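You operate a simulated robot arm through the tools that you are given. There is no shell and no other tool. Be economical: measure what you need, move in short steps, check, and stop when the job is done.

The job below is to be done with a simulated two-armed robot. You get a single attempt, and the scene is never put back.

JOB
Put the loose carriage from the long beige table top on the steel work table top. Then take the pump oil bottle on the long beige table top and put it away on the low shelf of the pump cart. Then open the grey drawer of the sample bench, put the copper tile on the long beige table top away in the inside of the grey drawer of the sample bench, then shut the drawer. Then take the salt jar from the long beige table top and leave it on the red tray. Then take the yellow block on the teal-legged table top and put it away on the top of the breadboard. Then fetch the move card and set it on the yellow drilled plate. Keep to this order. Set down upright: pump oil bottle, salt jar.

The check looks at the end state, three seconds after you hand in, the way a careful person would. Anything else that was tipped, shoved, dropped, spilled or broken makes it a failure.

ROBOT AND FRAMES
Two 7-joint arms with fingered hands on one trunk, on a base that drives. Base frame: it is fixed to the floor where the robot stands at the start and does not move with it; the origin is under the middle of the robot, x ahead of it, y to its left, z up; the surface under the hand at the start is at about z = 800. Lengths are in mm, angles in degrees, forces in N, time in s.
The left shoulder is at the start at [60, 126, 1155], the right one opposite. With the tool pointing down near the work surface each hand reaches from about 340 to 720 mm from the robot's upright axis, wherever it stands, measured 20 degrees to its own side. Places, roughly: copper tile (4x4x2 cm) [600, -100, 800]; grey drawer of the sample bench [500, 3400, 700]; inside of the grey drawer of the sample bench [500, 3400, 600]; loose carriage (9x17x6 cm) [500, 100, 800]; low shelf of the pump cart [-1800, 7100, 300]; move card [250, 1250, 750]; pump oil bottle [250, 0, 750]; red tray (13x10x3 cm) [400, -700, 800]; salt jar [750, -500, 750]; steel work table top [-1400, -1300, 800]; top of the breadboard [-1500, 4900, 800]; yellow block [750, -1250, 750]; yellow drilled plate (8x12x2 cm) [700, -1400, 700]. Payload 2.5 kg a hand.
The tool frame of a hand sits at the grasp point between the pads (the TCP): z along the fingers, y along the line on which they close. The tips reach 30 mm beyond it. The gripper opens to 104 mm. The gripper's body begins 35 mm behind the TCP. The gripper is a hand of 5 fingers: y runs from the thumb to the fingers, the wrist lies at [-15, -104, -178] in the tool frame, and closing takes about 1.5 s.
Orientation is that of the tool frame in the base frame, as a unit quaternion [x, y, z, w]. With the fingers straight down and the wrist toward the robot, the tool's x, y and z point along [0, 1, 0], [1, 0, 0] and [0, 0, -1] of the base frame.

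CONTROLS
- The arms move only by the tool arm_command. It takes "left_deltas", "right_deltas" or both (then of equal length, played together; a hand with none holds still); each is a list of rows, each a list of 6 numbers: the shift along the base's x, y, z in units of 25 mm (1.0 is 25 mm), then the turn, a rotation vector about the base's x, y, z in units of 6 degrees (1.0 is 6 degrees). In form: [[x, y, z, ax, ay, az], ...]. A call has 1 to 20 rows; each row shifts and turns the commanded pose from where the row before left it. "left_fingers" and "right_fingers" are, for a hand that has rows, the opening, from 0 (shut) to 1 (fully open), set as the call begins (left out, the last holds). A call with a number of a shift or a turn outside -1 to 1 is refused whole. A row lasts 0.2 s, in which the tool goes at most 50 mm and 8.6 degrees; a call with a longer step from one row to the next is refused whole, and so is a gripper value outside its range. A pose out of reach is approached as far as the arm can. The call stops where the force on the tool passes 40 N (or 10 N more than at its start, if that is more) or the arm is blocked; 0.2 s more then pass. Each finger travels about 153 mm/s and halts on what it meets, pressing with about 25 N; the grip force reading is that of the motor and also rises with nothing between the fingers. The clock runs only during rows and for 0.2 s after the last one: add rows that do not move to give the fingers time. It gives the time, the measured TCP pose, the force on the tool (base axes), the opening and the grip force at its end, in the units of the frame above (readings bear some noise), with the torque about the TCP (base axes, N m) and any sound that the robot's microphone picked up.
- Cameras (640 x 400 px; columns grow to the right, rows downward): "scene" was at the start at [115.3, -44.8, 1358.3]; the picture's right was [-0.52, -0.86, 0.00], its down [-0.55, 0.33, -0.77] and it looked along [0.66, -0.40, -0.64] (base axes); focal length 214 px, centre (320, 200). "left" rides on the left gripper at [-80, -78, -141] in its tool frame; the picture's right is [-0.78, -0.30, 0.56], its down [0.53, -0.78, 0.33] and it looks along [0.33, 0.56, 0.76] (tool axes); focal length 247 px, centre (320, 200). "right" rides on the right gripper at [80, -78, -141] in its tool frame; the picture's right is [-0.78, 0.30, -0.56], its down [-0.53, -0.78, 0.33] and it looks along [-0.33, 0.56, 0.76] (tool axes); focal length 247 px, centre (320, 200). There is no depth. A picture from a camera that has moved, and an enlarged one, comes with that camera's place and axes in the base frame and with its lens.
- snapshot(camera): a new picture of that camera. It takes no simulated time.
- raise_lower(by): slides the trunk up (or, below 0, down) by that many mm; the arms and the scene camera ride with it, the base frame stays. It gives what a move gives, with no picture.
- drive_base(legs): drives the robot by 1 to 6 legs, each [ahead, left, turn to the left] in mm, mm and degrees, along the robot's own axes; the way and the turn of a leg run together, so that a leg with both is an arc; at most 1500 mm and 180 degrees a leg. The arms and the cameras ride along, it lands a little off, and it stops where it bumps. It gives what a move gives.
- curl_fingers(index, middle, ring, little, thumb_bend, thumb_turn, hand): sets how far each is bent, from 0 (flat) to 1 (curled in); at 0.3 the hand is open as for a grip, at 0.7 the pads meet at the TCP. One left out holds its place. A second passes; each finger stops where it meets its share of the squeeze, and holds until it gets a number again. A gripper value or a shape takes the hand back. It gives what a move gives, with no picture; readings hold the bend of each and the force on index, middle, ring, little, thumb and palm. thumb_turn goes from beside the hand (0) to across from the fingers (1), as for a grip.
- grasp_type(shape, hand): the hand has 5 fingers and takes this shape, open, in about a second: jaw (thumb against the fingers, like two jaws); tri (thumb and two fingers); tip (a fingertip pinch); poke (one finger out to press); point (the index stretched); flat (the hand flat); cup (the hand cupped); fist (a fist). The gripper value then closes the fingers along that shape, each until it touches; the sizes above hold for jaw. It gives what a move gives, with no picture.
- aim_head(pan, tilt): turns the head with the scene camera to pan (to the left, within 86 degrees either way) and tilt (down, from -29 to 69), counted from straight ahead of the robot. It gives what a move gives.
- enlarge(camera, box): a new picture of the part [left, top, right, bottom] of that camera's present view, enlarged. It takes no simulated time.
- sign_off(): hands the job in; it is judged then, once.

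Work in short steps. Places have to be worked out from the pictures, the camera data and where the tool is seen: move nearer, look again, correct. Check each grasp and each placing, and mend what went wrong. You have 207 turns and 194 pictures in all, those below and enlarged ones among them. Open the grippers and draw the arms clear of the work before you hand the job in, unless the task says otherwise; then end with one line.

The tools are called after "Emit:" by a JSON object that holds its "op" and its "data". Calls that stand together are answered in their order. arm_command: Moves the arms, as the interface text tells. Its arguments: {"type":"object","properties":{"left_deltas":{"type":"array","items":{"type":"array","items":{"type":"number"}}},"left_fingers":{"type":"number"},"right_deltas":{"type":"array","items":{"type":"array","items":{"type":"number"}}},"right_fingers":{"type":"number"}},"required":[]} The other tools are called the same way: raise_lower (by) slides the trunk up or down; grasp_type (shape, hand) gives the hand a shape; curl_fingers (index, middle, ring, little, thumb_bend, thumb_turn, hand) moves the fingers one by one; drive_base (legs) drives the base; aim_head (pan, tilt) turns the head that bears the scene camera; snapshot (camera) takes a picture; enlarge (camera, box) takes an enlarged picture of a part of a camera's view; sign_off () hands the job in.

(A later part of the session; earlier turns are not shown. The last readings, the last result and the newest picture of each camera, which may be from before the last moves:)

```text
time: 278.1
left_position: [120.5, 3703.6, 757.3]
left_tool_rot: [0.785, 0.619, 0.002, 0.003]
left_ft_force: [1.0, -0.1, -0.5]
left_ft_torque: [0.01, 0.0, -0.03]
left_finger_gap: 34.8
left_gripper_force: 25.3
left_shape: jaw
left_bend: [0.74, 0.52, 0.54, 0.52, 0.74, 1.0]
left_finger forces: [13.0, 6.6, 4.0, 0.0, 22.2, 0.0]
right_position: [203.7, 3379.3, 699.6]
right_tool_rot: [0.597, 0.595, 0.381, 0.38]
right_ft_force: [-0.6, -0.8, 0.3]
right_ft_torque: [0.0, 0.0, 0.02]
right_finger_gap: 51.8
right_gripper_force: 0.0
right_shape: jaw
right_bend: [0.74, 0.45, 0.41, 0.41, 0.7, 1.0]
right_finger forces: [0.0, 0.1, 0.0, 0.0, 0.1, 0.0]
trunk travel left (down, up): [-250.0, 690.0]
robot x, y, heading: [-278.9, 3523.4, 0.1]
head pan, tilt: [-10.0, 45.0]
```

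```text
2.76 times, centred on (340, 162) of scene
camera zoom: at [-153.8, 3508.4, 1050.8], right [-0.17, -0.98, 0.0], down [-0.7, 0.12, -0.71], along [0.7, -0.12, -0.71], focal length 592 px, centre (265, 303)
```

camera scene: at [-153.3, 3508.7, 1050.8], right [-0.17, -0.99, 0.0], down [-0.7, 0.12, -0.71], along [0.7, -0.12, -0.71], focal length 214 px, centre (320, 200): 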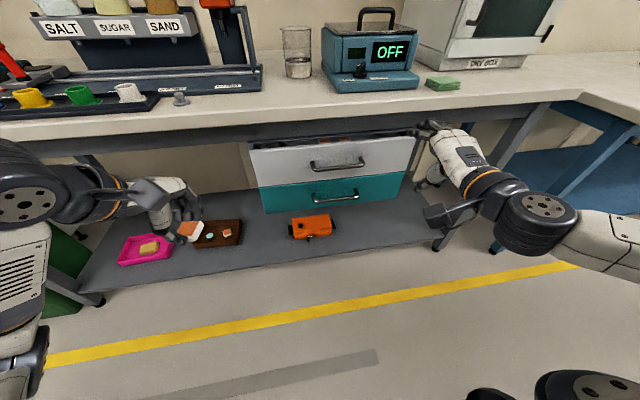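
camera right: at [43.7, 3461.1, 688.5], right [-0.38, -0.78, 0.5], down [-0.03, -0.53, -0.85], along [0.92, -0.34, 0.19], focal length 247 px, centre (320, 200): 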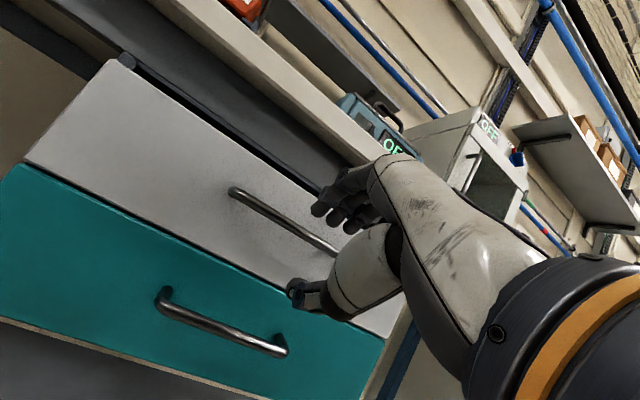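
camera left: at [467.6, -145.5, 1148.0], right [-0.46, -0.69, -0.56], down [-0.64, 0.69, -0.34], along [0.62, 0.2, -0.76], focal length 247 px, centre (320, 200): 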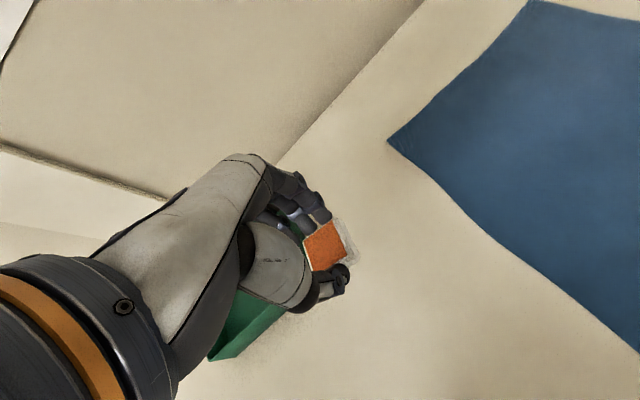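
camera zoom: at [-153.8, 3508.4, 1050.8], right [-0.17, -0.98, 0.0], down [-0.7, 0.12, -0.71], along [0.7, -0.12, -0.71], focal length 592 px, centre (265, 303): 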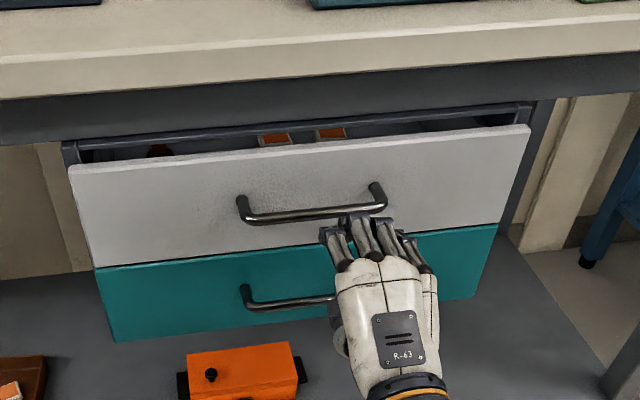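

The hand's mouth lines up with the bar. Advancing in steps.

Emit:
{"op": "arm_command", "data": {"right_deltas": [[0.9, 0, 0, 0, 0, 0], [0.9, 0, 0, 0, 0, 0], [0.7, 0, 0, 0, 0, 0]]}}

Emit:
{"op": "snapshot", "data": {"camera": "right"}}

Emit:
{"op": "enlarge", "data": {"camera": "scene", "box": [280, 110, 420, 200]}}

```text
time: 278.9
left_position: [119.7, 3704.5, 758.2]
left_tool_rot: [0.785, 0.62, 0.002, 0.004]
left_ft_force: [0.1, -0.5, -0.8]
left_ft_torque: [0.0, -0.02, -0.01]
left_finger_gap: 34.4
left_gripper_force: 25.2
left_shape: jaw
left_bend: [0.74, 0.52, 0.54, 0.52, 0.74, 1.0]
left_finger forces: [13.0, 6.7, 4.0, 0.1, 22.2, 0.1]
right_position: [267.9, 3379.5, 699.6]
right_tool_rot: [0.597, 0.595, 0.382, 0.379]
right_ft_force: [0.0, -0.5, -0.3]
right_ft_torque: [0.0, 0.02, 0.02]
right_finger_gap: 51.6
right_gripper_force: 0.1
right_shape: jaw
right_bend: [0.74, 0.45, 0.41, 0.41, 0.7, 1.0]
right_finger forces: [0.1, 0.1, 0.0, 0.0, 0.0, 0.1]
trunk travel left (down, up): [-250.0, 690.0]
robot x, y, heading: [-273.8, 3523.0, -0.1]
head pan, tilt: [-10.0, 45.0]
```

```text
99 pictures are left
camera right: at [106.5, 3461.8, 688.4], right [-0.38, -0.78, 0.5], down [-0.03, -0.53, -0.85], along [0.92, -0.34, 0.18], focal length 247 px, centre (320, 200)
```

right: 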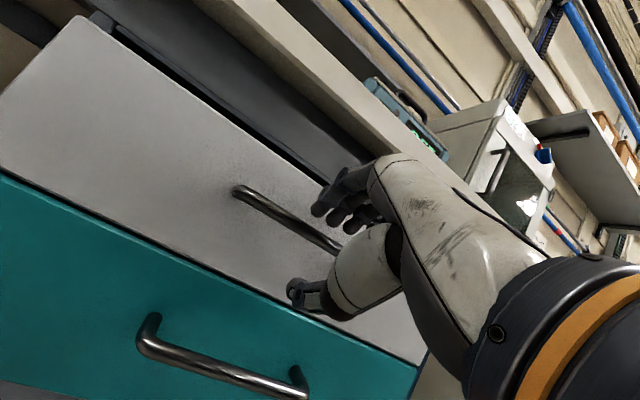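

```text
4.44 times, centred on (350, 155) of scene
camera zoom: at [-153.8, 3508.4, 1050.7], right [-0.17, -0.98, 0.0], down [-0.7, 0.12, -0.71], along [0.7, -0.12, -0.71], focal length 953 px, centre (187, 400)
```

zoom: 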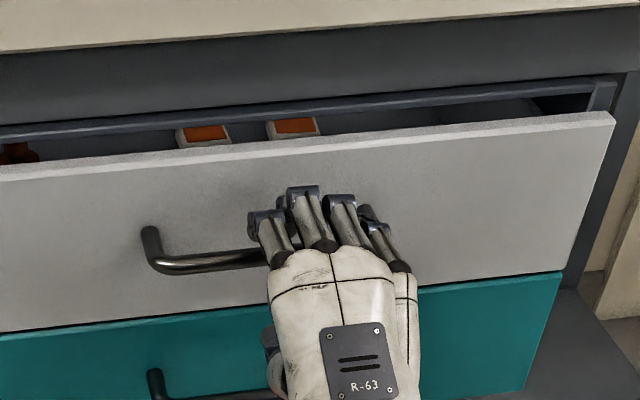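

Shifting 20 mm left to centre on the bar, then advancing the last 32 mm.

Emit:
{"op": "arm_command", "data": {"right_deltas": [[0, 0.8, 0, 0, 0, 0], [0.5, 0, 0, 0, 0, 0], [0.4, 0, 0, 0, 0, 0], [0.4, 0, 0, 0, 0, 0]]}}

Emit:
{"op": "snapshot", "data": {"camera": "right"}}

Emit:
{"op": "enlarge", "data": {"camera": "scene", "box": [280, 110, 420, 200]}}

```text
time: 279.9
left_position: [120.6, 3703.6, 756.6]
left_tool_rot: [0.785, 0.619, 0.001, 0.005]
left_ft_force: [-0.4, -0.4, -1.2]
left_ft_torque: [-0.01, -0.01, 0.05]
left_finger_gap: 34.8
left_gripper_force: 25.0
left_shape: jaw
left_bend: [0.74, 0.52, 0.54, 0.52, 0.74, 1.0]
left_finger forces: [13.0, 6.6, 3.8, 0.1, 22.2, 0.1]
right_position: [299.1, 3398.8, 701.0]
right_tool_rot: [0.596, 0.594, 0.383, 0.381]
right_ft_force: [-8.4, -1.0, 1.9]
right_ft_torque: [0.02, -0.22, 0.04]
right_finger_gap: 50.6
right_gripper_force: 0.1
right_shape: jaw
right_bend: [0.75, 0.45, 0.41, 0.41, 0.7, 1.0]
right_finger forces: [7.6, 0.7, 0.0, 0.1, 0.1, 0.1]
trunk travel left (down, up): [-250.0, 690.0]
robot x, y, heading: [-276.8, 3524.9, 0.5]
head pan, tilt: [-10.0, 45.0]
```

```text
97 pictures are left
camera right: at [137.5, 3481.5, 689.7], right [-0.38, -0.78, 0.5], down [-0.02, -0.53, -0.85], along [0.92, -0.34, 0.19], focal length 247 px, centre (320, 200)
```

right: 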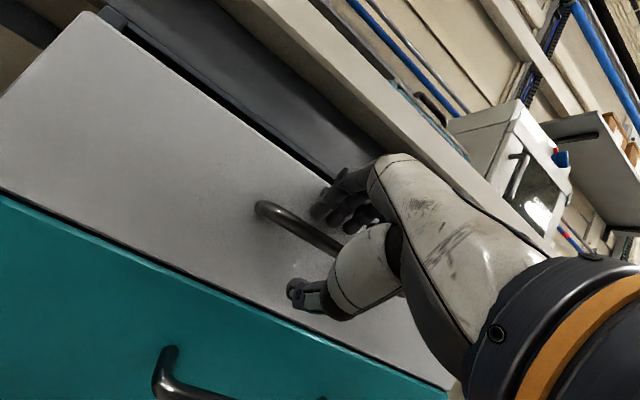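

```text
4.44 times, centred on (350, 155) of scene
camera zoom: at [-154.6, 3508.4, 1050.9], right [-0.17, -0.98, 0.0], down [-0.7, 0.12, -0.71], along [0.7, -0.12, -0.71], focal length 953 px, centre (187, 400)
```

zoom: 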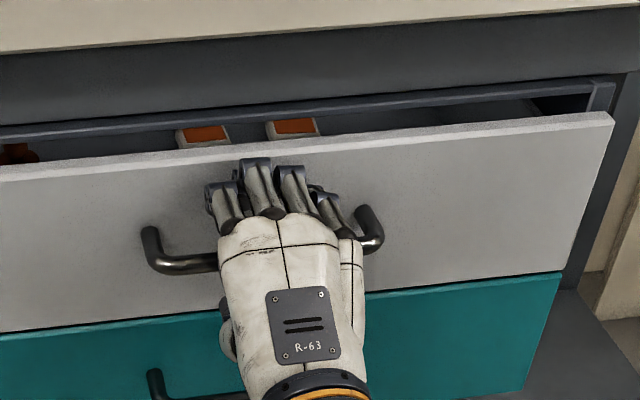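

The index fingertip touches the drawer face; the bar lies in the hand. Closing on it.

Emit:
{"op": "arm_command", "data": {"right_deltas": [[-0.15, 0, 0, 0, 0, 0], [0, 0, 0, 0, 0, 0], [0, 0, 0, 0, 0, 0], [0, 0, 0, 0, 0, 0], [0, 0, 0, 0, 0, 0], [0, 0, 0, 0, 0, 0], [0, 0, 0, 0, 0, 0]], "right_fingers": 0}}

Emit:
{"op": "snapshot", "data": {"camera": "right"}}

```text
time: 281.5
left_position: [119.8, 3704.0, 756.4]
left_tool_rot: [0.785, 0.619, 0.001, 0.003]
left_ft_force: [0.7, -0.3, -1.0]
left_ft_torque: [-0.02, -0.04, 0.02]
left_finger_gap: 34.5
left_gripper_force: 25.1
left_shape: jaw
left_bend: [0.74, 0.52, 0.54, 0.52, 0.74, 1.0]
left_finger forces: [13.0, 6.6, 3.9, 0.1, 22.2, 0.0]
right_position: [296.9, 3399.7, 695.9]
right_tool_rot: [0.6, 0.595, 0.378, 0.379]
right_ft_force: [-4.7, -0.7, -18.6]
right_ft_torque: [-0.24, 0.14, 0.16]
right_finger_gap: 0.0
right_gripper_force: 24.7
right_shape: jaw
right_bend: [0.76, 0.7, 0.68, 0.57, 0.44, 1.0]
right_finger forces: [0.0, 5.4, 2.3, 1.5, 32.0, 0.0]
trunk travel left (down, up): [-250.0, 690.0]
robot x, y, heading: [-273.5, 3521.1, -0.0]
head pan, tilt: [-10.0, 45.0]
```

```text
95 pictures are left
camera right: at [135.0, 3481.1, 686.2], right [-0.38, -0.78, 0.5], down [-0.03, -0.53, -0.85], along [0.92, -0.34, 0.18], focal length 247 px, centre (320, 200)
```

right: 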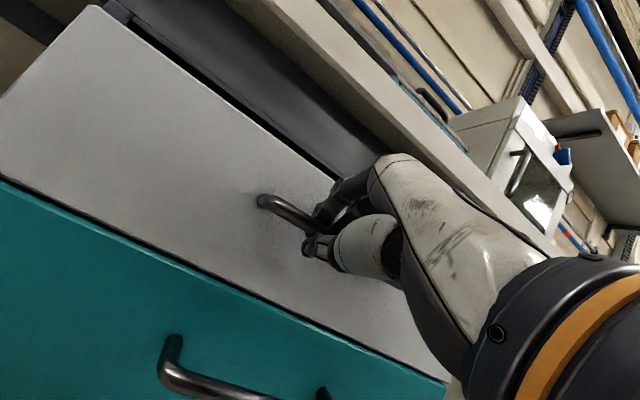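

The bar is wrapped by thumb and fingers. Pulling gently back.

Emit:
{"op": "arm_command", "data": {"right_deltas": [[-0.4, 0, 0, 0, 0, 0], [-0.6, 0, 0, 0, 0, 0], [-0.6, 0, 0, 0, 0, 0], [-0.6, 0, 0, 0, 0, 0]]}}

Emit:
{"op": "enlarge", "data": {"camera": "scene", "box": [220, 80, 440, 220]}}

```text
time: 282.5
left_position: [120.9, 3703.6, 756.7]
left_tool_rot: [0.785, 0.619, 0.001, 0.002]
left_ft_force: [0.3, -0.2, -0.1]
left_ft_torque: [0.01, -0.01, -0.03]
left_finger_gap: 34.8
left_gripper_force: 25.1
left_shape: jaw
left_bend: [0.74, 0.52, 0.54, 0.52, 0.74, 1.0]
left_finger forces: [13.0, 6.6, 3.8, 0.1, 22.1, 0.0]
right_position: [243.6, 3399.2, 694.4]
right_tool_rot: [0.6, 0.596, 0.377, 0.378]
right_ft_force: [0.8, -3.6, -16.4]
right_ft_torque: [-0.17, 0.14, 0.11]
right_finger_gap: 0.0
right_gripper_force: 24.9
right_shape: jaw
right_bend: [0.76, 0.7, 0.68, 0.57, 0.44, 1.0]
right_finger forces: [0.1, 5.9, 2.9, 1.6, 31.5, 0.0]
trunk travel left (down, up): [-250.0, 690.0]
robot x, y, heading: [-274.2, 3521.2, 0.1]
head pan, tilt: [-10.0, 45.0]
```

```text
2.86 times, centred on (330, 150) of scene
camera zoom: at [-152.6, 3508.0, 1050.5], right [-0.17, -0.98, 0.0], down [-0.7, 0.12, -0.71], along [0.7, -0.12, -0.71], focal length 613 px, centre (291, 343)
```

zoom: 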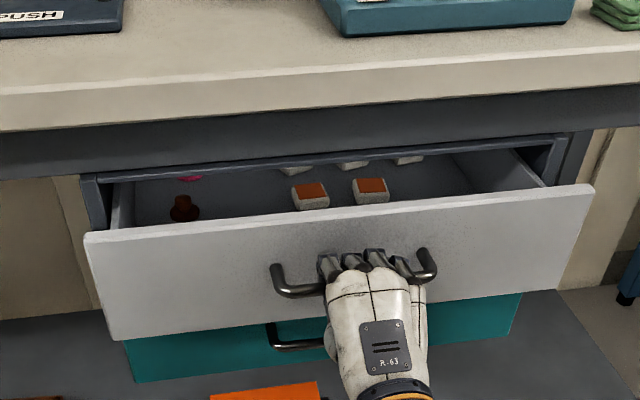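

The drawer slides out easily. Continuing the pull by backing the base 130 mm.

Emit:
{"op": "drive_base", "data": {"legs": [[-130, 0, 0]]}}

Emit:
{"op": "snapshot", "data": {"camera": "scene"}}

```text
time: 283.8
left_position: [-7.5, 3702.3, 756.4]
left_tool_rot: [0.786, 0.619, 0.002, 0.003]
left_ft_force: [0.5, -0.7, -0.9]
left_ft_torque: [-0.02, 0.01, 0.0]
left_finger_gap: 34.5
left_gripper_force: 24.7
left_shape: jaw
left_bend: [0.74, 0.52, 0.54, 0.52, 0.74, 1.0]
left_finger forces: [13.0, 6.5, 3.8, 0.0, 22.2, 0.0]
right_position: [114.0, 3399.2, 695.9]
right_tool_rot: [0.6, 0.596, 0.377, 0.377]
right_ft_force: [-2.0, -4.3, -18.3]
right_ft_torque: [-0.22, 0.2, 0.1]
right_finger_gap: 0.1
right_gripper_force: 25.3
right_shape: jaw
right_bend: [0.76, 0.7, 0.69, 0.58, 0.44, 1.0]
right_finger forces: [0.0, 5.6, 2.9, 1.6, 32.4, 0.1]
trunk travel left (down, up): [-250.0, 690.0]
robot x, y, heading: [-408.8, 3522.9, 0.1]
head pan, tilt: [-10.0, 45.0]
```

```text
93 pictures are left
camera scene: at [-281.8, 3507.8, 1050.5], right [-0.17, -0.98, 0.0], down [-0.7, 0.12, -0.71], along [0.7, -0.12, -0.71], focal length 214 px, centre (320, 200)
```

scene: 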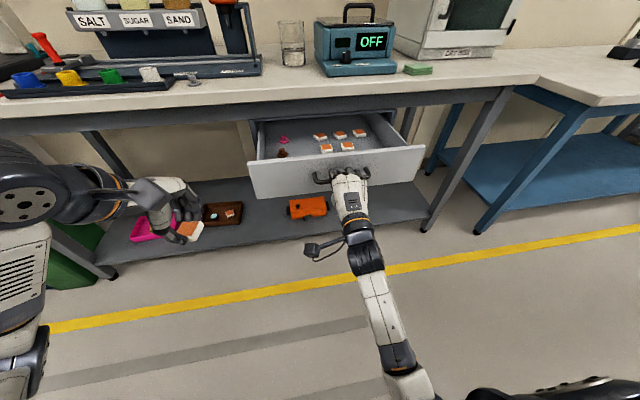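

The drawer is open about 190 mm, with five tiles and two knobs inside; there is free floor just behind the front. Releasing the handle and withdrawing the right hand.

Emit:
{"op": "arm_command", "data": {"right_deltas": [[0, 0, 0, 0, 0, 0], [0, 0, 0, 0, 0, 0], [0, 0, 0, 0, 0, 0], [0, 0, 0, 0, 0, 0], [-0.5, 0, 0, 0, 0, 0], [-0.8, 0, 0, 0, 0, 0], [-0.8, 0, 0, 0, 0, 0], [-0.8, 0, 0, 0, 0, 0]], "right_fingers": 0.6}}

Emit:
{"op": "snapshot", "data": {"camera": "scene"}}

```text
time: 285.6
left_position: [-7.6, 3703.8, 757.3]
left_tool_rot: [0.785, 0.619, 0.002, 0.003]
left_ft_force: [0.2, -0.2, 0.5]
left_ft_torque: [-0.03, 0.0, -0.02]
left_finger_gap: 34.5
left_gripper_force: 24.6
left_shape: jaw
left_bend: [0.74, 0.52, 0.54, 0.52, 0.74, 1.0]
left_finger forces: [13.0, 6.6, 3.9, 0.0, 22.2, 0.1]
right_position: [44.9, 3397.0, 699.6]
right_tool_rot: [0.594, 0.597, 0.374, 0.388]
right_ft_force: [1.3, 0.2, -0.6]
right_ft_torque: [0.0, 0.0, 0.0]
right_finger_gap: 62.2
right_gripper_force: 0.0
right_shape: jaw
right_bend: [0.29, 0.41, 0.37, 0.44, 0.65, 1.0]
right_finger forces: [0.0, 0.0, 0.1, 0.0, 0.1, 0.0]
trunk travel left (down, up): [-250.0, 690.0]
robot x, y, heading: [-404.5, 3520.7, -0.1]
head pan, tilt: [-10.0, 45.0]
```

```text
92 pictures are left
camera scene: at [-282.9, 3508.2, 1050.7], right [-0.17, -0.98, 0.0], down [-0.7, 0.12, -0.71], along [0.7, -0.12, -0.71], focal length 214 px, centre (320, 200)
```

scene: 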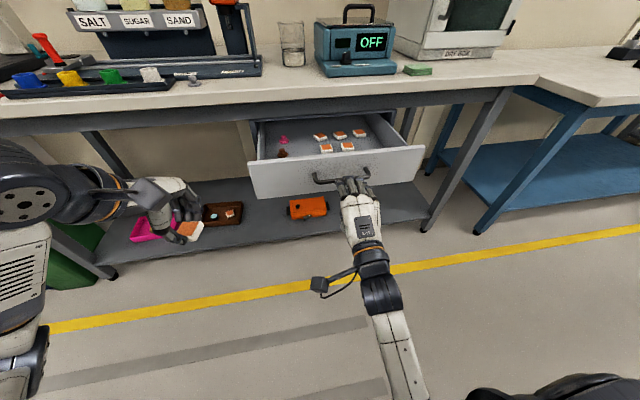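

Backing 100 mm, strafing right so the left arm lines up with the drawer, and raising the trunk a bit so the tile passes over the drawer front.

Emit:
{"op": "drive_base", "data": {"legs": [[-100, 0, 0], [0, -300, 0]]}}

Emit:
{"op": "raise_lower", "data": {"by": 180}}

Emit:
{"op": "drive_base", "data": {"legs": [[140, 0, 0]]}}

Emit:
{"op": "aim_head", "data": {"pan": 10, "tilt": 45}}

Emit:
{"op": "snapshot", "data": {"camera": "scene"}}

```text
time: 288.4
left_position: [-106.1, 3404.5, 757.9]
left_tool_rot: [0.785, 0.619, 0.001, 0.004]
left_ft_force: [0.0, 0.1, -0.3]
left_ft_torque: [-0.02, -0.02, -0.02]
left_finger_gap: 34.6
left_gripper_force: 24.7
left_shape: jaw
left_bend: [0.74, 0.52, 0.54, 0.52, 0.74, 1.0]
left_finger forces: [13.1, 6.6, 3.9, 0.0, 22.2, 0.0]
right_position: [-52.8, 3096.5, 695.9]
right_tool_rot: [0.595, 0.598, 0.373, 0.386]
right_ft_force: [-0.1, -0.9, 0.1]
right_ft_torque: [0.01, -0.01, -0.02]
right_finger_gap: 62.3
right_gripper_force: 0.1
right_shape: jaw
right_bend: [0.29, 0.41, 0.37, 0.44, 0.65, 1.0]
right_finger forces: [0.0, 0.0, 0.0, 0.1, 0.0, 0.0]
trunk travel left (down, up): [-250.0, 690.0]
robot x, y, heading: [-504.2, 3221.2, 0.1]
head pan, tilt: [-10.0, 45.0]
```

```text
time: 290.4
left_position: [-105.3, 3405.5, 936.9]
left_tool_rot: [0.785, 0.619, 0.0, 0.004]
left_ft_force: [0.7, 0.3, -0.3]
left_ft_torque: [0.03, -0.01, 0.03]
left_finger_gap: 34.6
left_gripper_force: 24.9
left_shape: jaw
left_bend: [0.74, 0.52, 0.54, 0.52, 0.74, 1.0]
left_finger forces: [13.0, 6.5, 4.0, 0.1, 22.2, 0.0]
right_position: [-52.8, 3096.1, 878.4]
right_tool_rot: [0.595, 0.598, 0.372, 0.387]
right_ft_force: [-1.0, 0.3, -0.8]
right_ft_torque: [-0.03, -0.02, 0.0]
right_finger_gap: 62.6
right_gripper_force: 0.0
right_shape: jaw
right_bend: [0.29, 0.41, 0.37, 0.44, 0.65, 1.0]
right_finger forces: [0.1, 0.0, 0.1, 0.0, 0.1, 0.0]
trunk travel left (down, up): [-430.0, 510.0]
robot x, y, heading: [-502.6, 3223.1, 0.3]
head pan, tilt: [-10.0, 45.0]
```

```text
time: 291.7
left_position: [34.2, 3404.7, 937.6]
left_tool_rot: [0.785, 0.619, 0.001, 0.004]
left_ft_force: [0.1, -0.5, -0.9]
left_ft_torque: [0.0, -0.01, -0.02]
left_finger_gap: 34.5
left_gripper_force: 24.7
left_shape: jaw
left_bend: [0.74, 0.52, 0.54, 0.52, 0.74, 1.0]
left_finger forces: [12.9, 6.6, 3.9, 0.0, 22.2, 0.1]
right_position: [85.2, 3097.4, 877.9]
right_tool_rot: [0.596, 0.597, 0.371, 0.387]
right_ft_force: [-0.4, -0.6, -0.8]
right_ft_torque: [0.01, -0.01, 0.01]
right_finger_gap: 62.3
right_gripper_force: 0.0
right_shape: jaw
right_bend: [0.29, 0.41, 0.37, 0.44, 0.65, 1.0]
right_finger forces: [0.0, 0.0, 0.0, 0.0, 0.1, 0.0]
trunk travel left (down, up): [-430.0, 510.0]
robot x, y, heading: [-362.6, 3224.6, 0.2]
head pan, tilt: [-10.0, 45.0]
```

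```text
time: 292.5
left_position: [33.5, 3403.8, 935.9]
left_tool_rot: [0.785, 0.62, 0.002, 0.004]
left_ft_force: [0.1, 0.1, -1.6]
left_ft_torque: [0.0, 0.03, 0.0]
left_finger_gap: 34.7
left_gripper_force: 25.9
left_shape: jaw
left_bend: [0.74, 0.52, 0.54, 0.52, 0.74, 1.0]
left_finger forces: [13.1, 6.6, 3.9, 0.1, 22.2, 0.1]
right_position: [84.9, 3095.4, 877.8]
right_tool_rot: [0.596, 0.597, 0.371, 0.388]
right_ft_force: [1.0, -0.4, 0.6]
right_ft_torque: [-0.01, 0.01, 0.03]
right_finger_gap: 62.1
right_gripper_force: 0.1
right_shape: jaw
right_bend: [0.29, 0.41, 0.37, 0.44, 0.65, 1.0]
right_finger forces: [0.1, 0.0, 0.1, 0.1, 0.0, 0.0]
trunk travel left (down, up): [-430.0, 510.0]
robot x, y, heading: [-365.7, 3228.2, 0.4]
head pan, tilt: [10.0, 45.0]
```

```text
91 pictures are left
camera scene: at [-239.8, 3237.2, 1230.7], right [0.17, -0.98, 0.0], down [-0.7, -0.12, -0.71], along [0.7, 0.12, -0.71], focal length 214 px, centre (320, 200)
```

scene: 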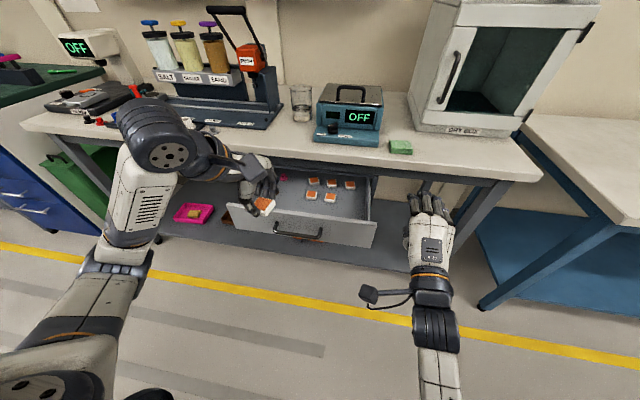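

Zooming into the open drawer.

Emit:
{"op": "enlarge", "data": {"camera": "scene", "box": [210, 150, 400, 260]}}

```text
3.37 times, centred on (305, 205) of scene
camera zoom: at [-239.8, 3237.2, 1230.7], right [0.17, -0.98, 0.0], down [-0.7, -0.12, -0.71], along [0.7, 0.12, -0.71], focal length 722 px, centre (370, 183)
```

zoom: 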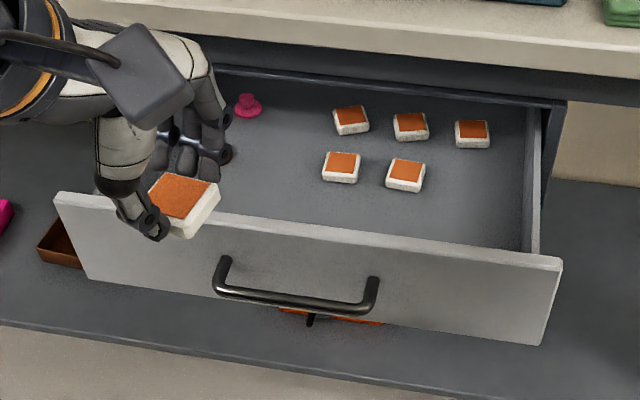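

Drawer front at x≈179 (inner ≈195), floor z≈600. I'll bring the tile over [252,3400] first, still above.

Emit:
{"op": "arm_command", "data": {"left_deltas": [[0.97, 0, 0, 0, 0, 0], [0.97, 0, 0, 0, 0, 0], [0.97, 0, 0, 0, 0, 0], [0.97, 0, 0, 0, 0, 0], [0.97, 0, 0, 0, 0, 0], [0.97, 0, 0, 0, 0, 0], [0.97, 0, 0, 0, 0, 0], [0.97, 0, 0, 0, 0, 0], [0.97, 0, 0, 0, 0, 0], [0, 0, -0.8, 0, 0, 0], [0, 0, -0.8, 0, 0, 0]]}}

Emit:
{"op": "snapshot", "data": {"camera": "left"}}

Emit:
{"op": "enlarge", "data": {"camera": "scene", "box": [210, 110, 400, 260]}}

```text
time: 294.9
left_position: [254.3, 3405.4, 896.6]
left_tool_rot: [0.785, 0.619, 0.003, 0.003]
left_ft_force: [0.3, 0.9, -0.2]
left_ft_torque: [-0.01, 0.01, 0.03]
left_finger_gap: 34.4
left_gripper_force: 24.8
left_shape: jaw
left_bend: [0.74, 0.52, 0.54, 0.52, 0.74, 1.0]
left_finger forces: [13.0, 6.5, 3.7, 0.0, 22.2, 0.0]
right_position: [86.3, 3096.7, 876.4]
right_tool_rot: [0.595, 0.598, 0.372, 0.387]
right_ft_force: [0.6, -0.2, 0.5]
right_ft_torque: [0.01, 0.01, 0.03]
right_finger_gap: 62.6
right_gripper_force: 0.0
right_shape: jaw
right_bend: [0.29, 0.41, 0.37, 0.44, 0.65, 1.0]
right_finger forces: [0.0, 0.0, 0.0, 0.0, 0.0, 0.0]
trunk travel left (down, up): [-430.0, 510.0]
robot x, y, heading: [-363.5, 3224.1, 0.3]
head pan, tilt: [10.0, 45.0]
```

```text
89 pictures are left
camera left: at [156.1, 3347.0, 1037.5], right [-0.46, -0.69, -0.56], down [-0.63, 0.7, -0.34], along [0.62, 0.19, -0.76], focal length 247 px, centre (320, 200)
```

left: 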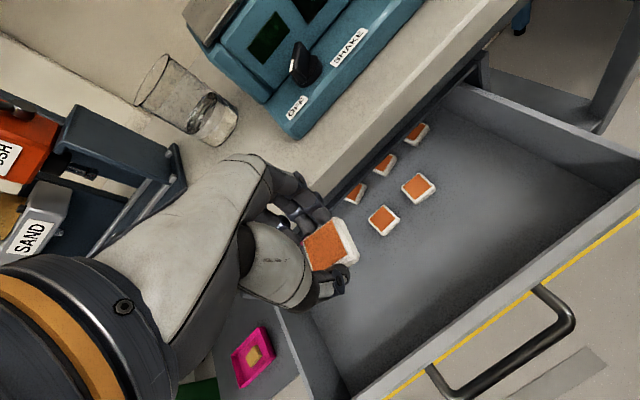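

```text
2.67 times, centred on (305, 185) of scene
camera zoom: at [-239.8, 3237.3, 1230.8], right [0.17, -0.98, 0.0], down [-0.7, -0.12, -0.71], along [0.7, 0.12, -0.71], focal length 572 px, centre (360, 240)
```

zoom: 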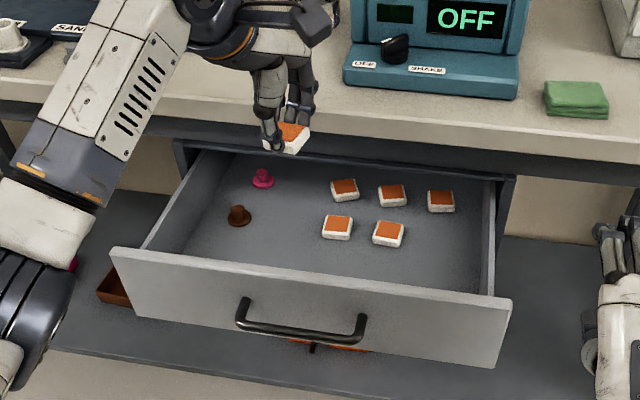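

The bench edge is close to the finger side. Turning the hand so it is narrow toward the bench (wrist to the left): rotate while drawing back 80 mm, then drive forward 80 mm.

Emit:
{"op": "arm_command", "data": {"left_deltas": [[-0.5, 0, 0.2, 0, 0, 0], [-0.5, 0, 0.2, 0, 0, -0.8], [-0.5, 0, 0, 0, 0, -1], [-0.5, 0, 0, 0, 0, -1], [-0.5, 0, 0, 0, 0, -1], [-0.5, 0, 0, 0, 0, -1], [-0.24, 0, 0, 0, 0, -1], [0, 0, 0, 0, 0, -1], [0, 0, 0, 0, 0, -1], [0, 0, 0, 0, 0, -1], [0, 0, 0, 0, 0, -1], [0, 0, 0, 0, 0, -1], [0, 0, 0, 0, 0, -1], [0, 0, 0, 0, 0, -1]]}}

Emit:
{"op": "drive_base", "data": {"legs": [[80, 0, 0]]}}

Emit:
{"op": "snapshot", "data": {"camera": "left"}}

Emit:
{"op": "enlarge", "data": {"camera": "scene", "box": [190, 90, 410, 260]}}

```text
time: 297.9
left_position: [171.2, 3404.6, 906.9]
left_tool_rot: [1.0, -0.003, 0.0, 0.004]
left_ft_force: [-0.3, 0.3, 0.0]
left_ft_torque: [0.02, -0.02, -0.01]
left_finger_gap: 34.7
left_gripper_force: 24.6
left_shape: jaw
left_bend: [0.74, 0.52, 0.54, 0.52, 0.74, 1.0]
left_finger forces: [13.0, 6.5, 3.9, 0.0, 22.1, 0.0]
right_position: [86.5, 3095.4, 877.5]
right_tool_rot: [0.595, 0.598, 0.372, 0.387]
right_ft_force: [-0.6, 0.1, -0.2]
right_ft_torque: [-0.01, -0.01, 0.0]
right_finger_gap: 62.3
right_gripper_force: 0.0
right_shape: jaw
right_bend: [0.29, 0.41, 0.37, 0.44, 0.65, 1.0]
right_finger forces: [0.0, 0.0, 0.0, 0.0, 0.1, 0.0]
trunk travel left (down, up): [-430.0, 510.0]
robot x, y, heading: [-361.5, 3226.6, 0.4]
head pan, tilt: [10.0, 45.0]
```

```text
time: 299.0
left_position: [253.5, 3404.8, 907.0]
left_tool_rot: [1.0, -0.003, -0.001, 0.005]
left_ft_force: [-0.2, -0.8, 0.4]
left_ft_torque: [0.0, -0.01, 0.0]
left_finger_gap: 34.4
left_gripper_force: 24.6
left_shape: jaw
left_bend: [0.74, 0.52, 0.54, 0.52, 0.74, 1.0]
left_finger forces: [13.0, 6.5, 3.8, 0.0, 22.2, 0.0]
right_position: [167.7, 3096.5, 875.9]
right_tool_rot: [0.596, 0.599, 0.371, 0.386]
right_ft_force: [-0.6, 0.4, 0.0]
right_ft_torque: [-0.01, -0.02, 0.03]
right_finger_gap: 62.4
right_gripper_force: 0.0
right_shape: jaw
right_bend: [0.29, 0.41, 0.37, 0.44, 0.65, 1.0]
right_finger forces: [0.1, 0.0, 0.0, 0.0, 0.0, 0.0]
trunk travel left (down, up): [-430.0, 510.0]
robot x, y, heading: [-282.3, 3222.2, 0.0]
head pan, tilt: [10.0, 45.0]
```

```text
87 pictures are left
camera left: at [172.3, 3484.7, 1048.0], right [-0.78, 0.3, -0.56], down [0.54, 0.77, -0.34], along [0.33, -0.56, -0.76], focal length 247 px, centre (320, 200)
```

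left: 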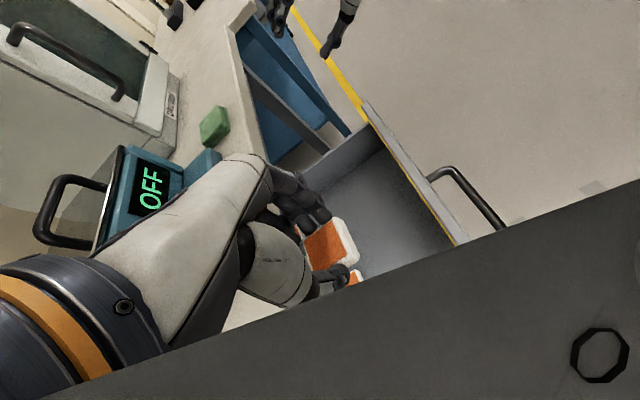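

```text
2.35 times, centred on (300, 175) of scene
camera zoom: at [-157.5, 3237.4, 1230.7], right [0.17, -0.98, 0.0], down [-0.7, -0.12, -0.71], along [0.7, 0.12, -0.71], focal length 505 px, centre (367, 259)
```

zoom: 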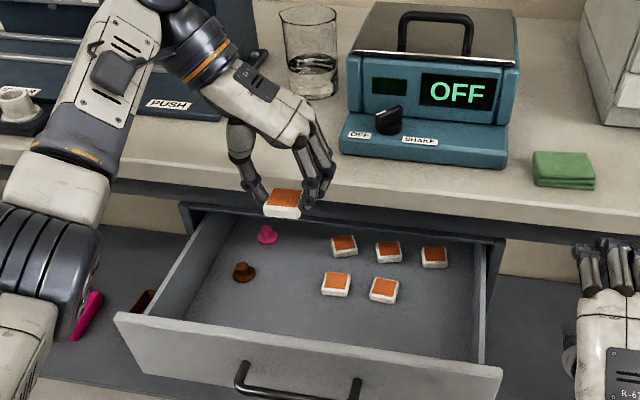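

Good orientation. Lowering the arm toward the drawer in stages, watching clearance.

Emit:
{"op": "arm_command", "data": {"left_deltas": [[0, 0, -0.9, 0, 0, 0], [0, 0, -0.9, 0, 0, 0], [0, 0, -0.9, 0, 0, 0], [0, 0, -0.9, 0, 0, 0], [0, 0, -0.9, 0, 0, 0], [0, 0, -0.9, 0, 0, 0]]}}

Emit:
{"op": "snapshot", "data": {"camera": "scene"}}

Emit:
{"op": "snapshot", "data": {"camera": "left"}}

```text
time: 300.4
left_position: [254.2, 3404.1, 772.8]
left_tool_rot: [1.0, -0.004, -0.001, 0.004]
left_ft_force: [0.5, 0.9, -0.1]
left_ft_torque: [0.0, -0.01, 0.01]
left_finger_gap: 34.5
left_gripper_force: 25.4
left_shape: jaw
left_bend: [0.74, 0.52, 0.54, 0.52, 0.74, 1.0]
left_finger forces: [13.0, 6.5, 3.8, 0.0, 22.2, 0.1]
right_position: [168.1, 3096.6, 876.3]
right_tool_rot: [0.596, 0.598, 0.371, 0.387]
right_ft_force: [0.0, 0.1, 0.5]
right_ft_torque: [-0.03, -0.01, 0.01]
right_finger_gap: 62.4
right_gripper_force: 0.1
right_shape: jaw
right_bend: [0.29, 0.41, 0.37, 0.44, 0.65, 1.0]
right_finger forces: [0.0, 0.0, 0.1, 0.0, 0.0, 0.1]
trunk travel left (down, up): [-430.0, 510.0]
robot x, y, heading: [-279.3, 3224.8, -0.1]
head pan, tilt: [10.0, 45.0]
```

```text
85 pictures are left
camera scene: at [-157.7, 3237.3, 1230.8], right [0.17, -0.98, 0.0], down [-0.7, -0.12, -0.71], along [0.7, 0.12, -0.71], focal length 214 px, centre (320, 200)
```

scene: 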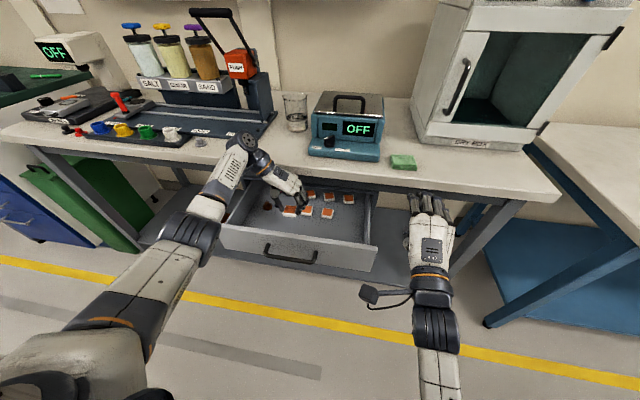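

```text
84 pictures are left
camera left: at [172.4, 3484.3, 912.9], right [-0.78, 0.3, -0.56], down [0.54, 0.77, -0.34], along [0.33, -0.56, -0.76], focal length 247 px, centre (320, 200)
```

left: 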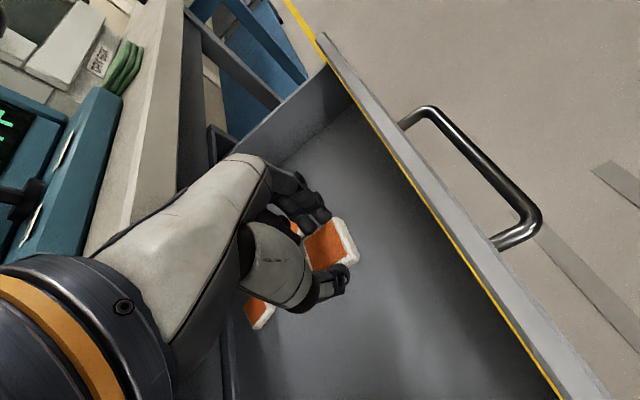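

The drawer floor below is clear. Continuing down in smaller steps until contact.

Emit:
{"op": "arm_command", "data": {"left_deltas": [[0, 0, -0.8, 0, 0, 0], [0, 0, -0.8, 0, 0, 0], [0, 0, -0.6, 0, 0, 0], [0, 0, -0.4, 0, 0, 0], [0, 0, -0.3, 0, 0, 0], [0, 0, -0.3, 0, 0, 0]]}}

Emit:
{"op": "snapshot", "data": {"camera": "left"}}

Emit:
{"op": "enlarge", "data": {"camera": "scene", "box": [190, 120, 410, 280]}}

```text
time: 301.8
left_position: [253.1, 3404.5, 692.3]
left_tool_rot: [1.0, -0.002, -0.001, 0.004]
left_ft_force: [0.5, -0.4, 0.1]
left_ft_torque: [0.0, 0.0, 0.06]
left_finger_gap: 34.5
left_gripper_force: 24.7
left_shape: jaw
left_bend: [0.74, 0.52, 0.54, 0.52, 0.74, 1.0]
left_finger forces: [13.0, 6.4, 3.8, 0.0, 22.2, 0.0]
right_position: [168.6, 3096.3, 877.8]
right_tool_rot: [0.596, 0.598, 0.371, 0.387]
right_ft_force: [0.7, -0.1, 0.4]
right_ft_torque: [-0.01, 0.01, -0.03]
right_finger_gap: 62.0
right_gripper_force: 0.1
right_shape: jaw
right_bend: [0.29, 0.41, 0.37, 0.44, 0.65, 1.0]
right_finger forces: [0.1, 0.0, 0.0, 0.0, 0.0, 0.0]
trunk travel left (down, up): [-430.0, 510.0]
robot x, y, heading: [-281.2, 3224.0, 0.1]
head pan, tilt: [10.0, 45.0]
```

```text
83 pictures are left
camera left: at [171.8, 3484.7, 833.4], right [-0.78, 0.3, -0.56], down [0.54, 0.77, -0.34], along [0.33, -0.56, -0.76], focal length 247 px, centre (320, 200)
```

left: 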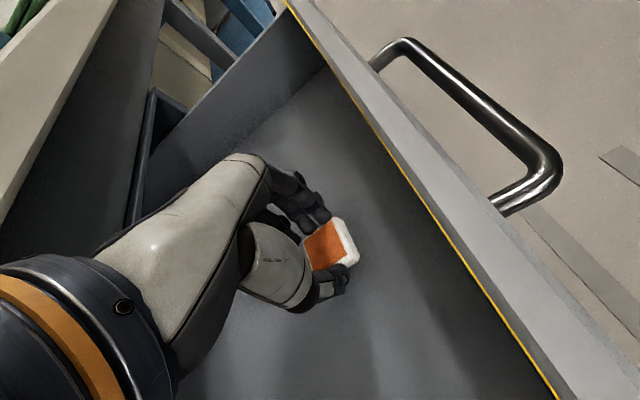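

```text
2.50 times, centred on (300, 200) of scene
camera zoom: at [-157.7, 3237.3, 1230.7], right [0.17, -0.98, 0.0], down [-0.7, -0.12, -0.71], along [0.7, 0.12, -0.71], focal length 536 px, centre (370, 200)
```

zoom: 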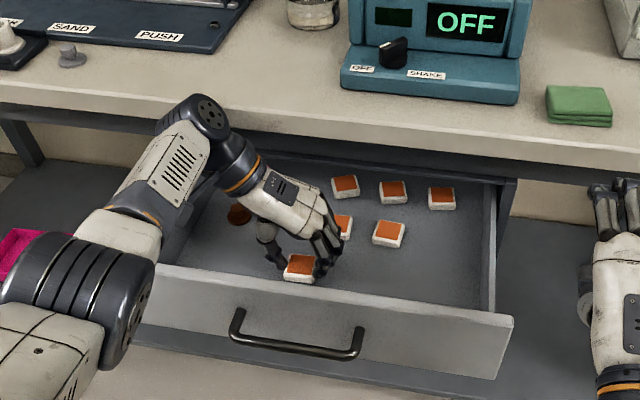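

Continuing down ~40 mm.

Emit:
{"op": "arm_command", "data": {"left_deltas": [[0, 0, -0.4, 0, 0, 0], [0, 0, -0.4, 0, 0, 0], [0, 0, -0.3, 0, 0, 0], [0, 0, -0.2, 0, 0, 0], [0, 0, -0.2, 0, 0, 0]]}}

```text
time: 302.6
left_position: [256.9, 3403.0, 678.5]
left_tool_rot: [1.0, -0.002, 0.013, 0.009]
left_ft_force: [-0.3, 3.0, 17.0]
left_ft_torque: [0.01, -0.05, 0.02]
left_finger_gap: 37.0
left_gripper_force: 25.3
left_shape: jaw
left_bend: [0.74, 0.52, 0.57, 0.52, 0.74, 1.0]
left_finger forces: [13.5, 7.1, 7.1, 0.0, 24.8, 0.0]
left hand out of reach, approached as far as the arm can: row 3
right_position: [166.7, 3095.8, 877.8]
right_tool_rot: [0.595, 0.599, 0.372, 0.387]
right_ft_force: [-0.5, -0.1, 0.3]
right_ft_torque: [0.0, -0.01, -0.03]
right_finger_gap: 62.4
right_gripper_force: 0.1
right_shape: jaw
right_bend: [0.29, 0.41, 0.37, 0.44, 0.65, 1.0]
right_finger forces: [0.0, 0.1, 0.1, 0.0, 0.0, 0.1]
trunk travel left (down, up): [-430.0, 510.0]
robot x, y, heading: [-280.6, 3222.5, 0.0]
head pan, tilt: [10.0, 45.0]
stopped in row 4 (left hand): the force on the tool passed its limit at 44 N (the readings are from after the stop); the commanded pose is now the measured one
```

The tile is on the drawer floor. Easing up slightly and opening the hand part-way.

Emit:
{"op": "arm_command", "data": {"left_deltas": [[0, 0, 0.1, 0, 0, 0], [0, 0, 0, 0, 0, 0], [0, 0, 0, 0, 0, 0], [0, 0, 0, 0, 0, 0], [0, 0, 0, 0, 0, 0]], "left_fingers": 0.7}}

Emit:
{"op": "snapshot", "data": {"camera": "left"}}

```text
time: 303.8
left_position: [254.7, 3402.9, 676.5]
left_tool_rot: [1.0, -0.003, 0.009, 0.008]
left_ft_force: [0.4, 0.8, 0.4]
left_ft_torque: [-0.01, -0.02, 0.0]
left_finger_gap: 72.5
left_gripper_force: 0.0
left_shape: jaw
left_bend: [0.27, 0.37, 0.34, 0.35, 0.58, 0.99]
left_finger forces: [0.0, 0.0, 0.1, 0.0, 0.0, 0.0]
right_position: [168.5, 3095.7, 877.5]
right_tool_rot: [0.594, 0.599, 0.372, 0.387]
right_ft_force: [0.3, -0.3, 0.4]
right_ft_torque: [0.02, -0.03, -0.01]
right_finger_gap: 62.4
right_gripper_force: 0.0
right_shape: jaw
right_bend: [0.29, 0.41, 0.37, 0.44, 0.65, 1.0]
right_finger forces: [0.1, 0.0, 0.0, 0.0, 0.0, 0.0]
trunk travel left (down, up): [-430.0, 510.0]
robot x, y, heading: [-280.8, 3223.5, 0.3]
head pan, tilt: [10.0, 45.0]
```

```text
81 pictures are left
camera left: at [170.8, 3483.6, 815.9], right [-0.77, 0.29, -0.57], down [0.54, 0.77, -0.34], along [0.34, -0.57, -0.75], focal length 247 px, centre (320, 200)
```

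left: 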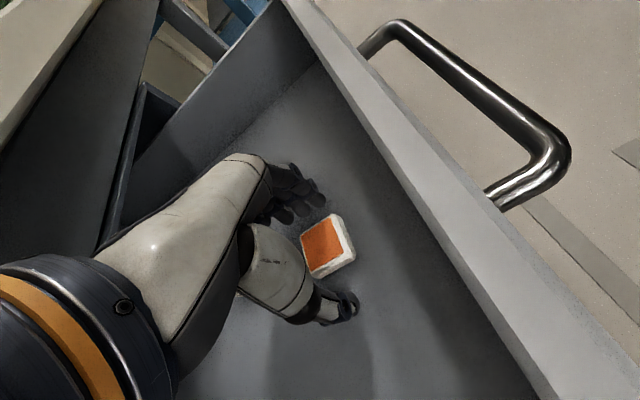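

The tile lies flat, released. Lifting the hand straight up and out.

Emit:
{"op": "arm_command", "data": {"left_deltas": [[0, 0, 0.5, 0, 0, 0], [0, 0, 1, 0, 0, 0], [0, 0, 1, 0, 0, 0], [0, 0, 1, 0, 0, 0], [0, 0, 1, 0, 0, 0], [0, 0, 1, 0, 0, 0], [0, 0, 1, 0, 0, 0], [0, 0, 1, 0, 0, 0], [0, 0, 1, 0, 0, 0], [0, 0, 1, 0, 0, 0], [-1, 0, 0, 0, 0, 0], [-1, 0, 0, 0, 0, 0], [-1, 0, 0, 0, 0, 0], [-1, 0.5, 0, 0, 0, 0]]}}

Emit:
{"op": "snapshot", "data": {"camera": "scene"}}

```text
time: 306.8
left_position: [154.1, 3416.3, 915.3]
left_tool_rot: [1.0, -0.003, 0.008, 0.007]
left_ft_force: [1.0, 0.3, -0.2]
left_ft_torque: [0.02, 0.01, 0.01]
left_finger_gap: 72.8
left_gripper_force: 0.0
left_shape: jaw
left_bend: [0.27, 0.37, 0.34, 0.35, 0.58, 0.99]
left_finger forces: [0.0, 0.0, 0.1, 0.1, 0.1, 0.0]
right_position: [167.2, 3096.0, 877.3]
right_tool_rot: [0.596, 0.597, 0.371, 0.388]
right_ft_force: [-0.8, 0.4, -0.6]
right_ft_torque: [0.01, 0.02, 0.03]
right_finger_gap: 62.4
right_gripper_force: 0.1
right_shape: jaw
right_bend: [0.29, 0.41, 0.37, 0.44, 0.65, 1.0]
right_finger forces: [0.0, 0.1, 0.0, 0.0, 0.1, 0.0]
trunk travel left (down, up): [-430.0, 510.0]
robot x, y, heading: [-279.1, 3223.5, 0.1]
head pan, tilt: [10.0, 45.0]
```

```text
80 pictures are left
camera scene: at [-157.8, 3237.5, 1230.8], right [0.18, -0.98, 0.0], down [-0.7, -0.12, -0.71], along [0.7, 0.12, -0.71], focal length 214 px, centre (320, 200)
```

scene: 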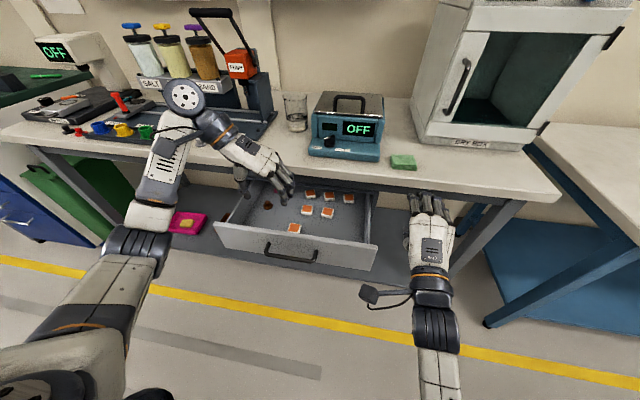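

Tile is well inside. Now to shut the drawer: moving back, strafing so the right hand faces the handle, lowering, and making a fist.

Emit:
{"op": "drive_base", "data": {"legs": [[-160, 0, 0], [0, 285, 0]]}}

Emit:
{"op": "raise_lower", "data": {"by": -175}}

Emit:
{"op": "grasp_type", "data": {"hand": "right", "shape": "fist"}}

Emit:
{"op": "snapshot", "data": {"camera": "scene"}}

```text
time: 309.8
left_position: [-7.8, 3701.1, 915.4]
left_tool_rot: [1.0, -0.003, 0.008, 0.008]
left_ft_force: [-0.4, -0.2, 0.6]
left_ft_torque: [-0.01, -0.01, -0.02]
left_finger_gap: 72.5
left_gripper_force: 0.1
left_shape: jaw
left_bend: [0.27, 0.37, 0.34, 0.35, 0.58, 0.99]
left_finger forces: [0.0, 0.0, 0.1, 0.0, 0.1, 0.0]
right_position: [5.6, 3381.7, 877.2]
right_tool_rot: [0.596, 0.598, 0.37, 0.387]
right_ft_force: [1.1, 0.2, -0.8]
right_ft_torque: [0.01, -0.01, 0.02]
right_finger_gap: 62.3
right_gripper_force: 0.2
right_shape: jaw
right_bend: [0.29, 0.41, 0.37, 0.44, 0.65, 1.0]
right_finger forces: [0.0, 0.0, 0.0, 0.1, 0.0, 0.0]
trunk travel left (down, up): [-430.0, 510.0]
robot x, y, heading: [-444.1, 3511.7, 0.2]
head pan, tilt: [10.0, 45.0]
```

```text
time: 311.8
left_position: [-7.6, 3700.8, 740.8]
left_tool_rot: [1.0, -0.003, 0.009, 0.008]
left_ft_force: [0.4, 0.4, 0.3]
left_ft_torque: [0.0, 0.0, -0.01]
left_finger_gap: 72.3
left_gripper_force: 0.0
left_shape: jaw
left_bend: [0.27, 0.37, 0.34, 0.35, 0.58, 0.99]
left_finger forces: [0.0, 0.1, 0.1, 0.0, 0.0, 0.1]
right_position: [6.2, 3380.8, 702.0]
right_tool_rot: [0.596, 0.599, 0.371, 0.386]
right_ft_force: [-0.2, 0.3, 0.7]
right_ft_torque: [0.0, 0.02, 0.01]
right_finger_gap: 62.2
right_gripper_force: 0.1
right_shape: jaw
right_bend: [0.29, 0.41, 0.37, 0.44, 0.65, 1.0]
right_finger forces: [0.0, 0.0, 0.0, 0.0, 0.0, 0.0]
trunk travel left (down, up): [-255.0, 685.0]
robot x, y, heading: [-441.4, 3506.6, 0.1]
head pan, tilt: [10.0, 45.0]
```

```text
time: 312.7
left_position: [-7.9, 3700.7, 741.1]
left_tool_rot: [1.0, -0.002, 0.009, 0.008]
left_ft_force: [0.1, -0.1, -0.7]
left_ft_torque: [0.01, -0.01, 0.01]
left_finger_gap: 72.5
left_gripper_force: 0.1
left_shape: jaw
left_bend: [0.27, 0.37, 0.34, 0.35, 0.58, 0.99]
left_finger forces: [0.0, 0.1, 0.0, 0.0, 0.1, 0.1]
right_position: [6.0, 3380.6, 702.1]
right_tool_rot: [0.596, 0.598, 0.371, 0.387]
right_ft_force: [-0.2, 0.0, 0.8]
right_ft_torque: [0.02, 0.02, 0.01]
right_finger_gap: 0.0
right_gripper_force: 0.2
right_shape: fist
right_bend: [1.0, 1.0, 1.0, 1.0, 0.85, 0.85]
right_finger forces: [0.1, 0.0, 0.0, 0.1, 0.0, 0.0]
trunk travel left (down, up): [-255.0, 685.0]
robot x, y, heading: [-440.1, 3506.6, -0.2]
head pan, tilt: [10.0, 45.0]
```

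```text
79 pictures are left
camera scene: at [-319.6, 3522.3, 1055.7], right [0.17, -0.98, 0.0], down [-0.7, -0.12, -0.71], along [0.7, 0.12, -0.71], focal length 214 px, centre (320, 200)
```

scene: 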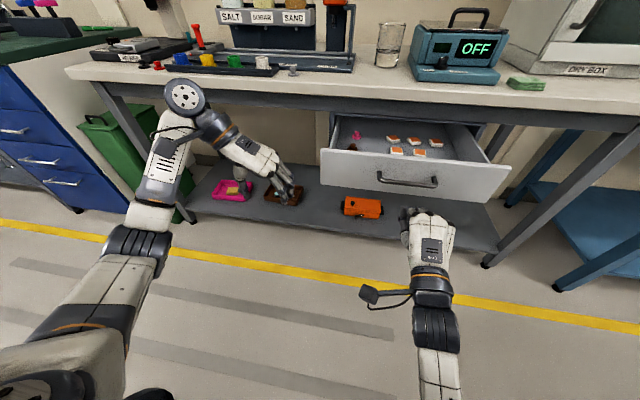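

Driving 90 mm closer, then pushing with the arm.

Emit:
{"op": "drive_base", "data": {"legs": [[90, 0, 0]]}}

Emit:
{"op": "arm_command", "data": {"right_deltas": [[0.5, 0, 0, 0, 0, 0], [0.6, 0, 0, 0, 0, 0], [0.6, 0, 0, 0, 0, 0], [0.6, 0, 0, 0, 0, 0], [0.6, 0, 0, 0, 0, 0]]}}

Emit:
{"op": "snapshot", "data": {"camera": "scene"}}

```text
time: 313.8
left_position: [84.2, 3700.7, 740.9]
left_tool_rot: [1.0, -0.003, 0.009, 0.008]
left_ft_force: [-0.4, -0.1, 0.2]
left_ft_torque: [0.01, 0.01, 0.0]
left_finger_gap: 72.7
left_gripper_force: 0.0
left_shape: jaw
left_bend: [0.27, 0.37, 0.34, 0.35, 0.58, 0.99]
left_finger forces: [0.1, 0.0, 0.1, 0.0, 0.1, 0.1]
right_position: [97.6, 3380.4, 701.2]
right_tool_rot: [0.596, 0.598, 0.37, 0.387]
right_ft_force: [0.1, -0.4, -0.8]
right_ft_torque: [0.0, 0.0, 0.0]
right_finger_gap: 0.1
right_gripper_force: 0.0
right_shape: fist
right_bend: [1.0, 1.0, 1.0, 1.0, 0.85, 0.85]
right_finger forces: [0.1, 0.0, 0.1, 0.0, 0.0, 0.1]
trunk travel left (down, up): [-255.0, 685.0]
robot x, y, heading: [-352.7, 3507.2, 0.1]
head pan, tilt: [10.0, 45.0]
```

```text
time: 315.0
left_position: [84.0, 3701.0, 740.3]
left_tool_rot: [1.0, -0.003, 0.009, 0.008]
left_ft_force: [0.9, 0.8, -0.1]
left_ft_torque: [0.05, 0.0, 0.02]
left_finger_gap: 72.7
left_gripper_force: 0.0
left_shape: jaw
left_bend: [0.27, 0.37, 0.34, 0.35, 0.58, 0.99]
left_finger forces: [0.0, 0.0, 0.0, 0.0, 0.1, 0.1]
right_position: [167.8, 3379.5, 698.6]
right_tool_rot: [0.596, 0.601, 0.365, 0.389]
right_ft_force: [-1.2, -0.4, 0.2]
right_ft_torque: [0.04, -0.02, 0.02]
right_finger_gap: 0.1
right_gripper_force: 0.1
right_shape: fist
right_bend: [1.0, 1.0, 1.0, 1.0, 0.86, 0.85]
right_finger forces: [0.0, 0.1, 0.1, 0.0, 0.2, 0.0]
trunk travel left (down, up): [-255.0, 685.0]
robot x, y, heading: [-356.1, 3512.4, -0.1]
head pan, tilt: [10.0, 45.0]
```

```text
78 pictures are left
camera scene: at [-228.0, 3522.2, 1055.7], right [0.17, -0.98, 0.0], down [-0.7, -0.12, -0.71], along [0.7, 0.12, -0.71], focal length 214 px, centre (320, 200)
```

scene: 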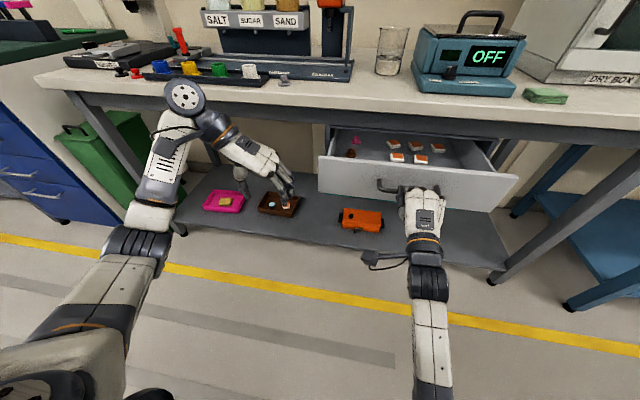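

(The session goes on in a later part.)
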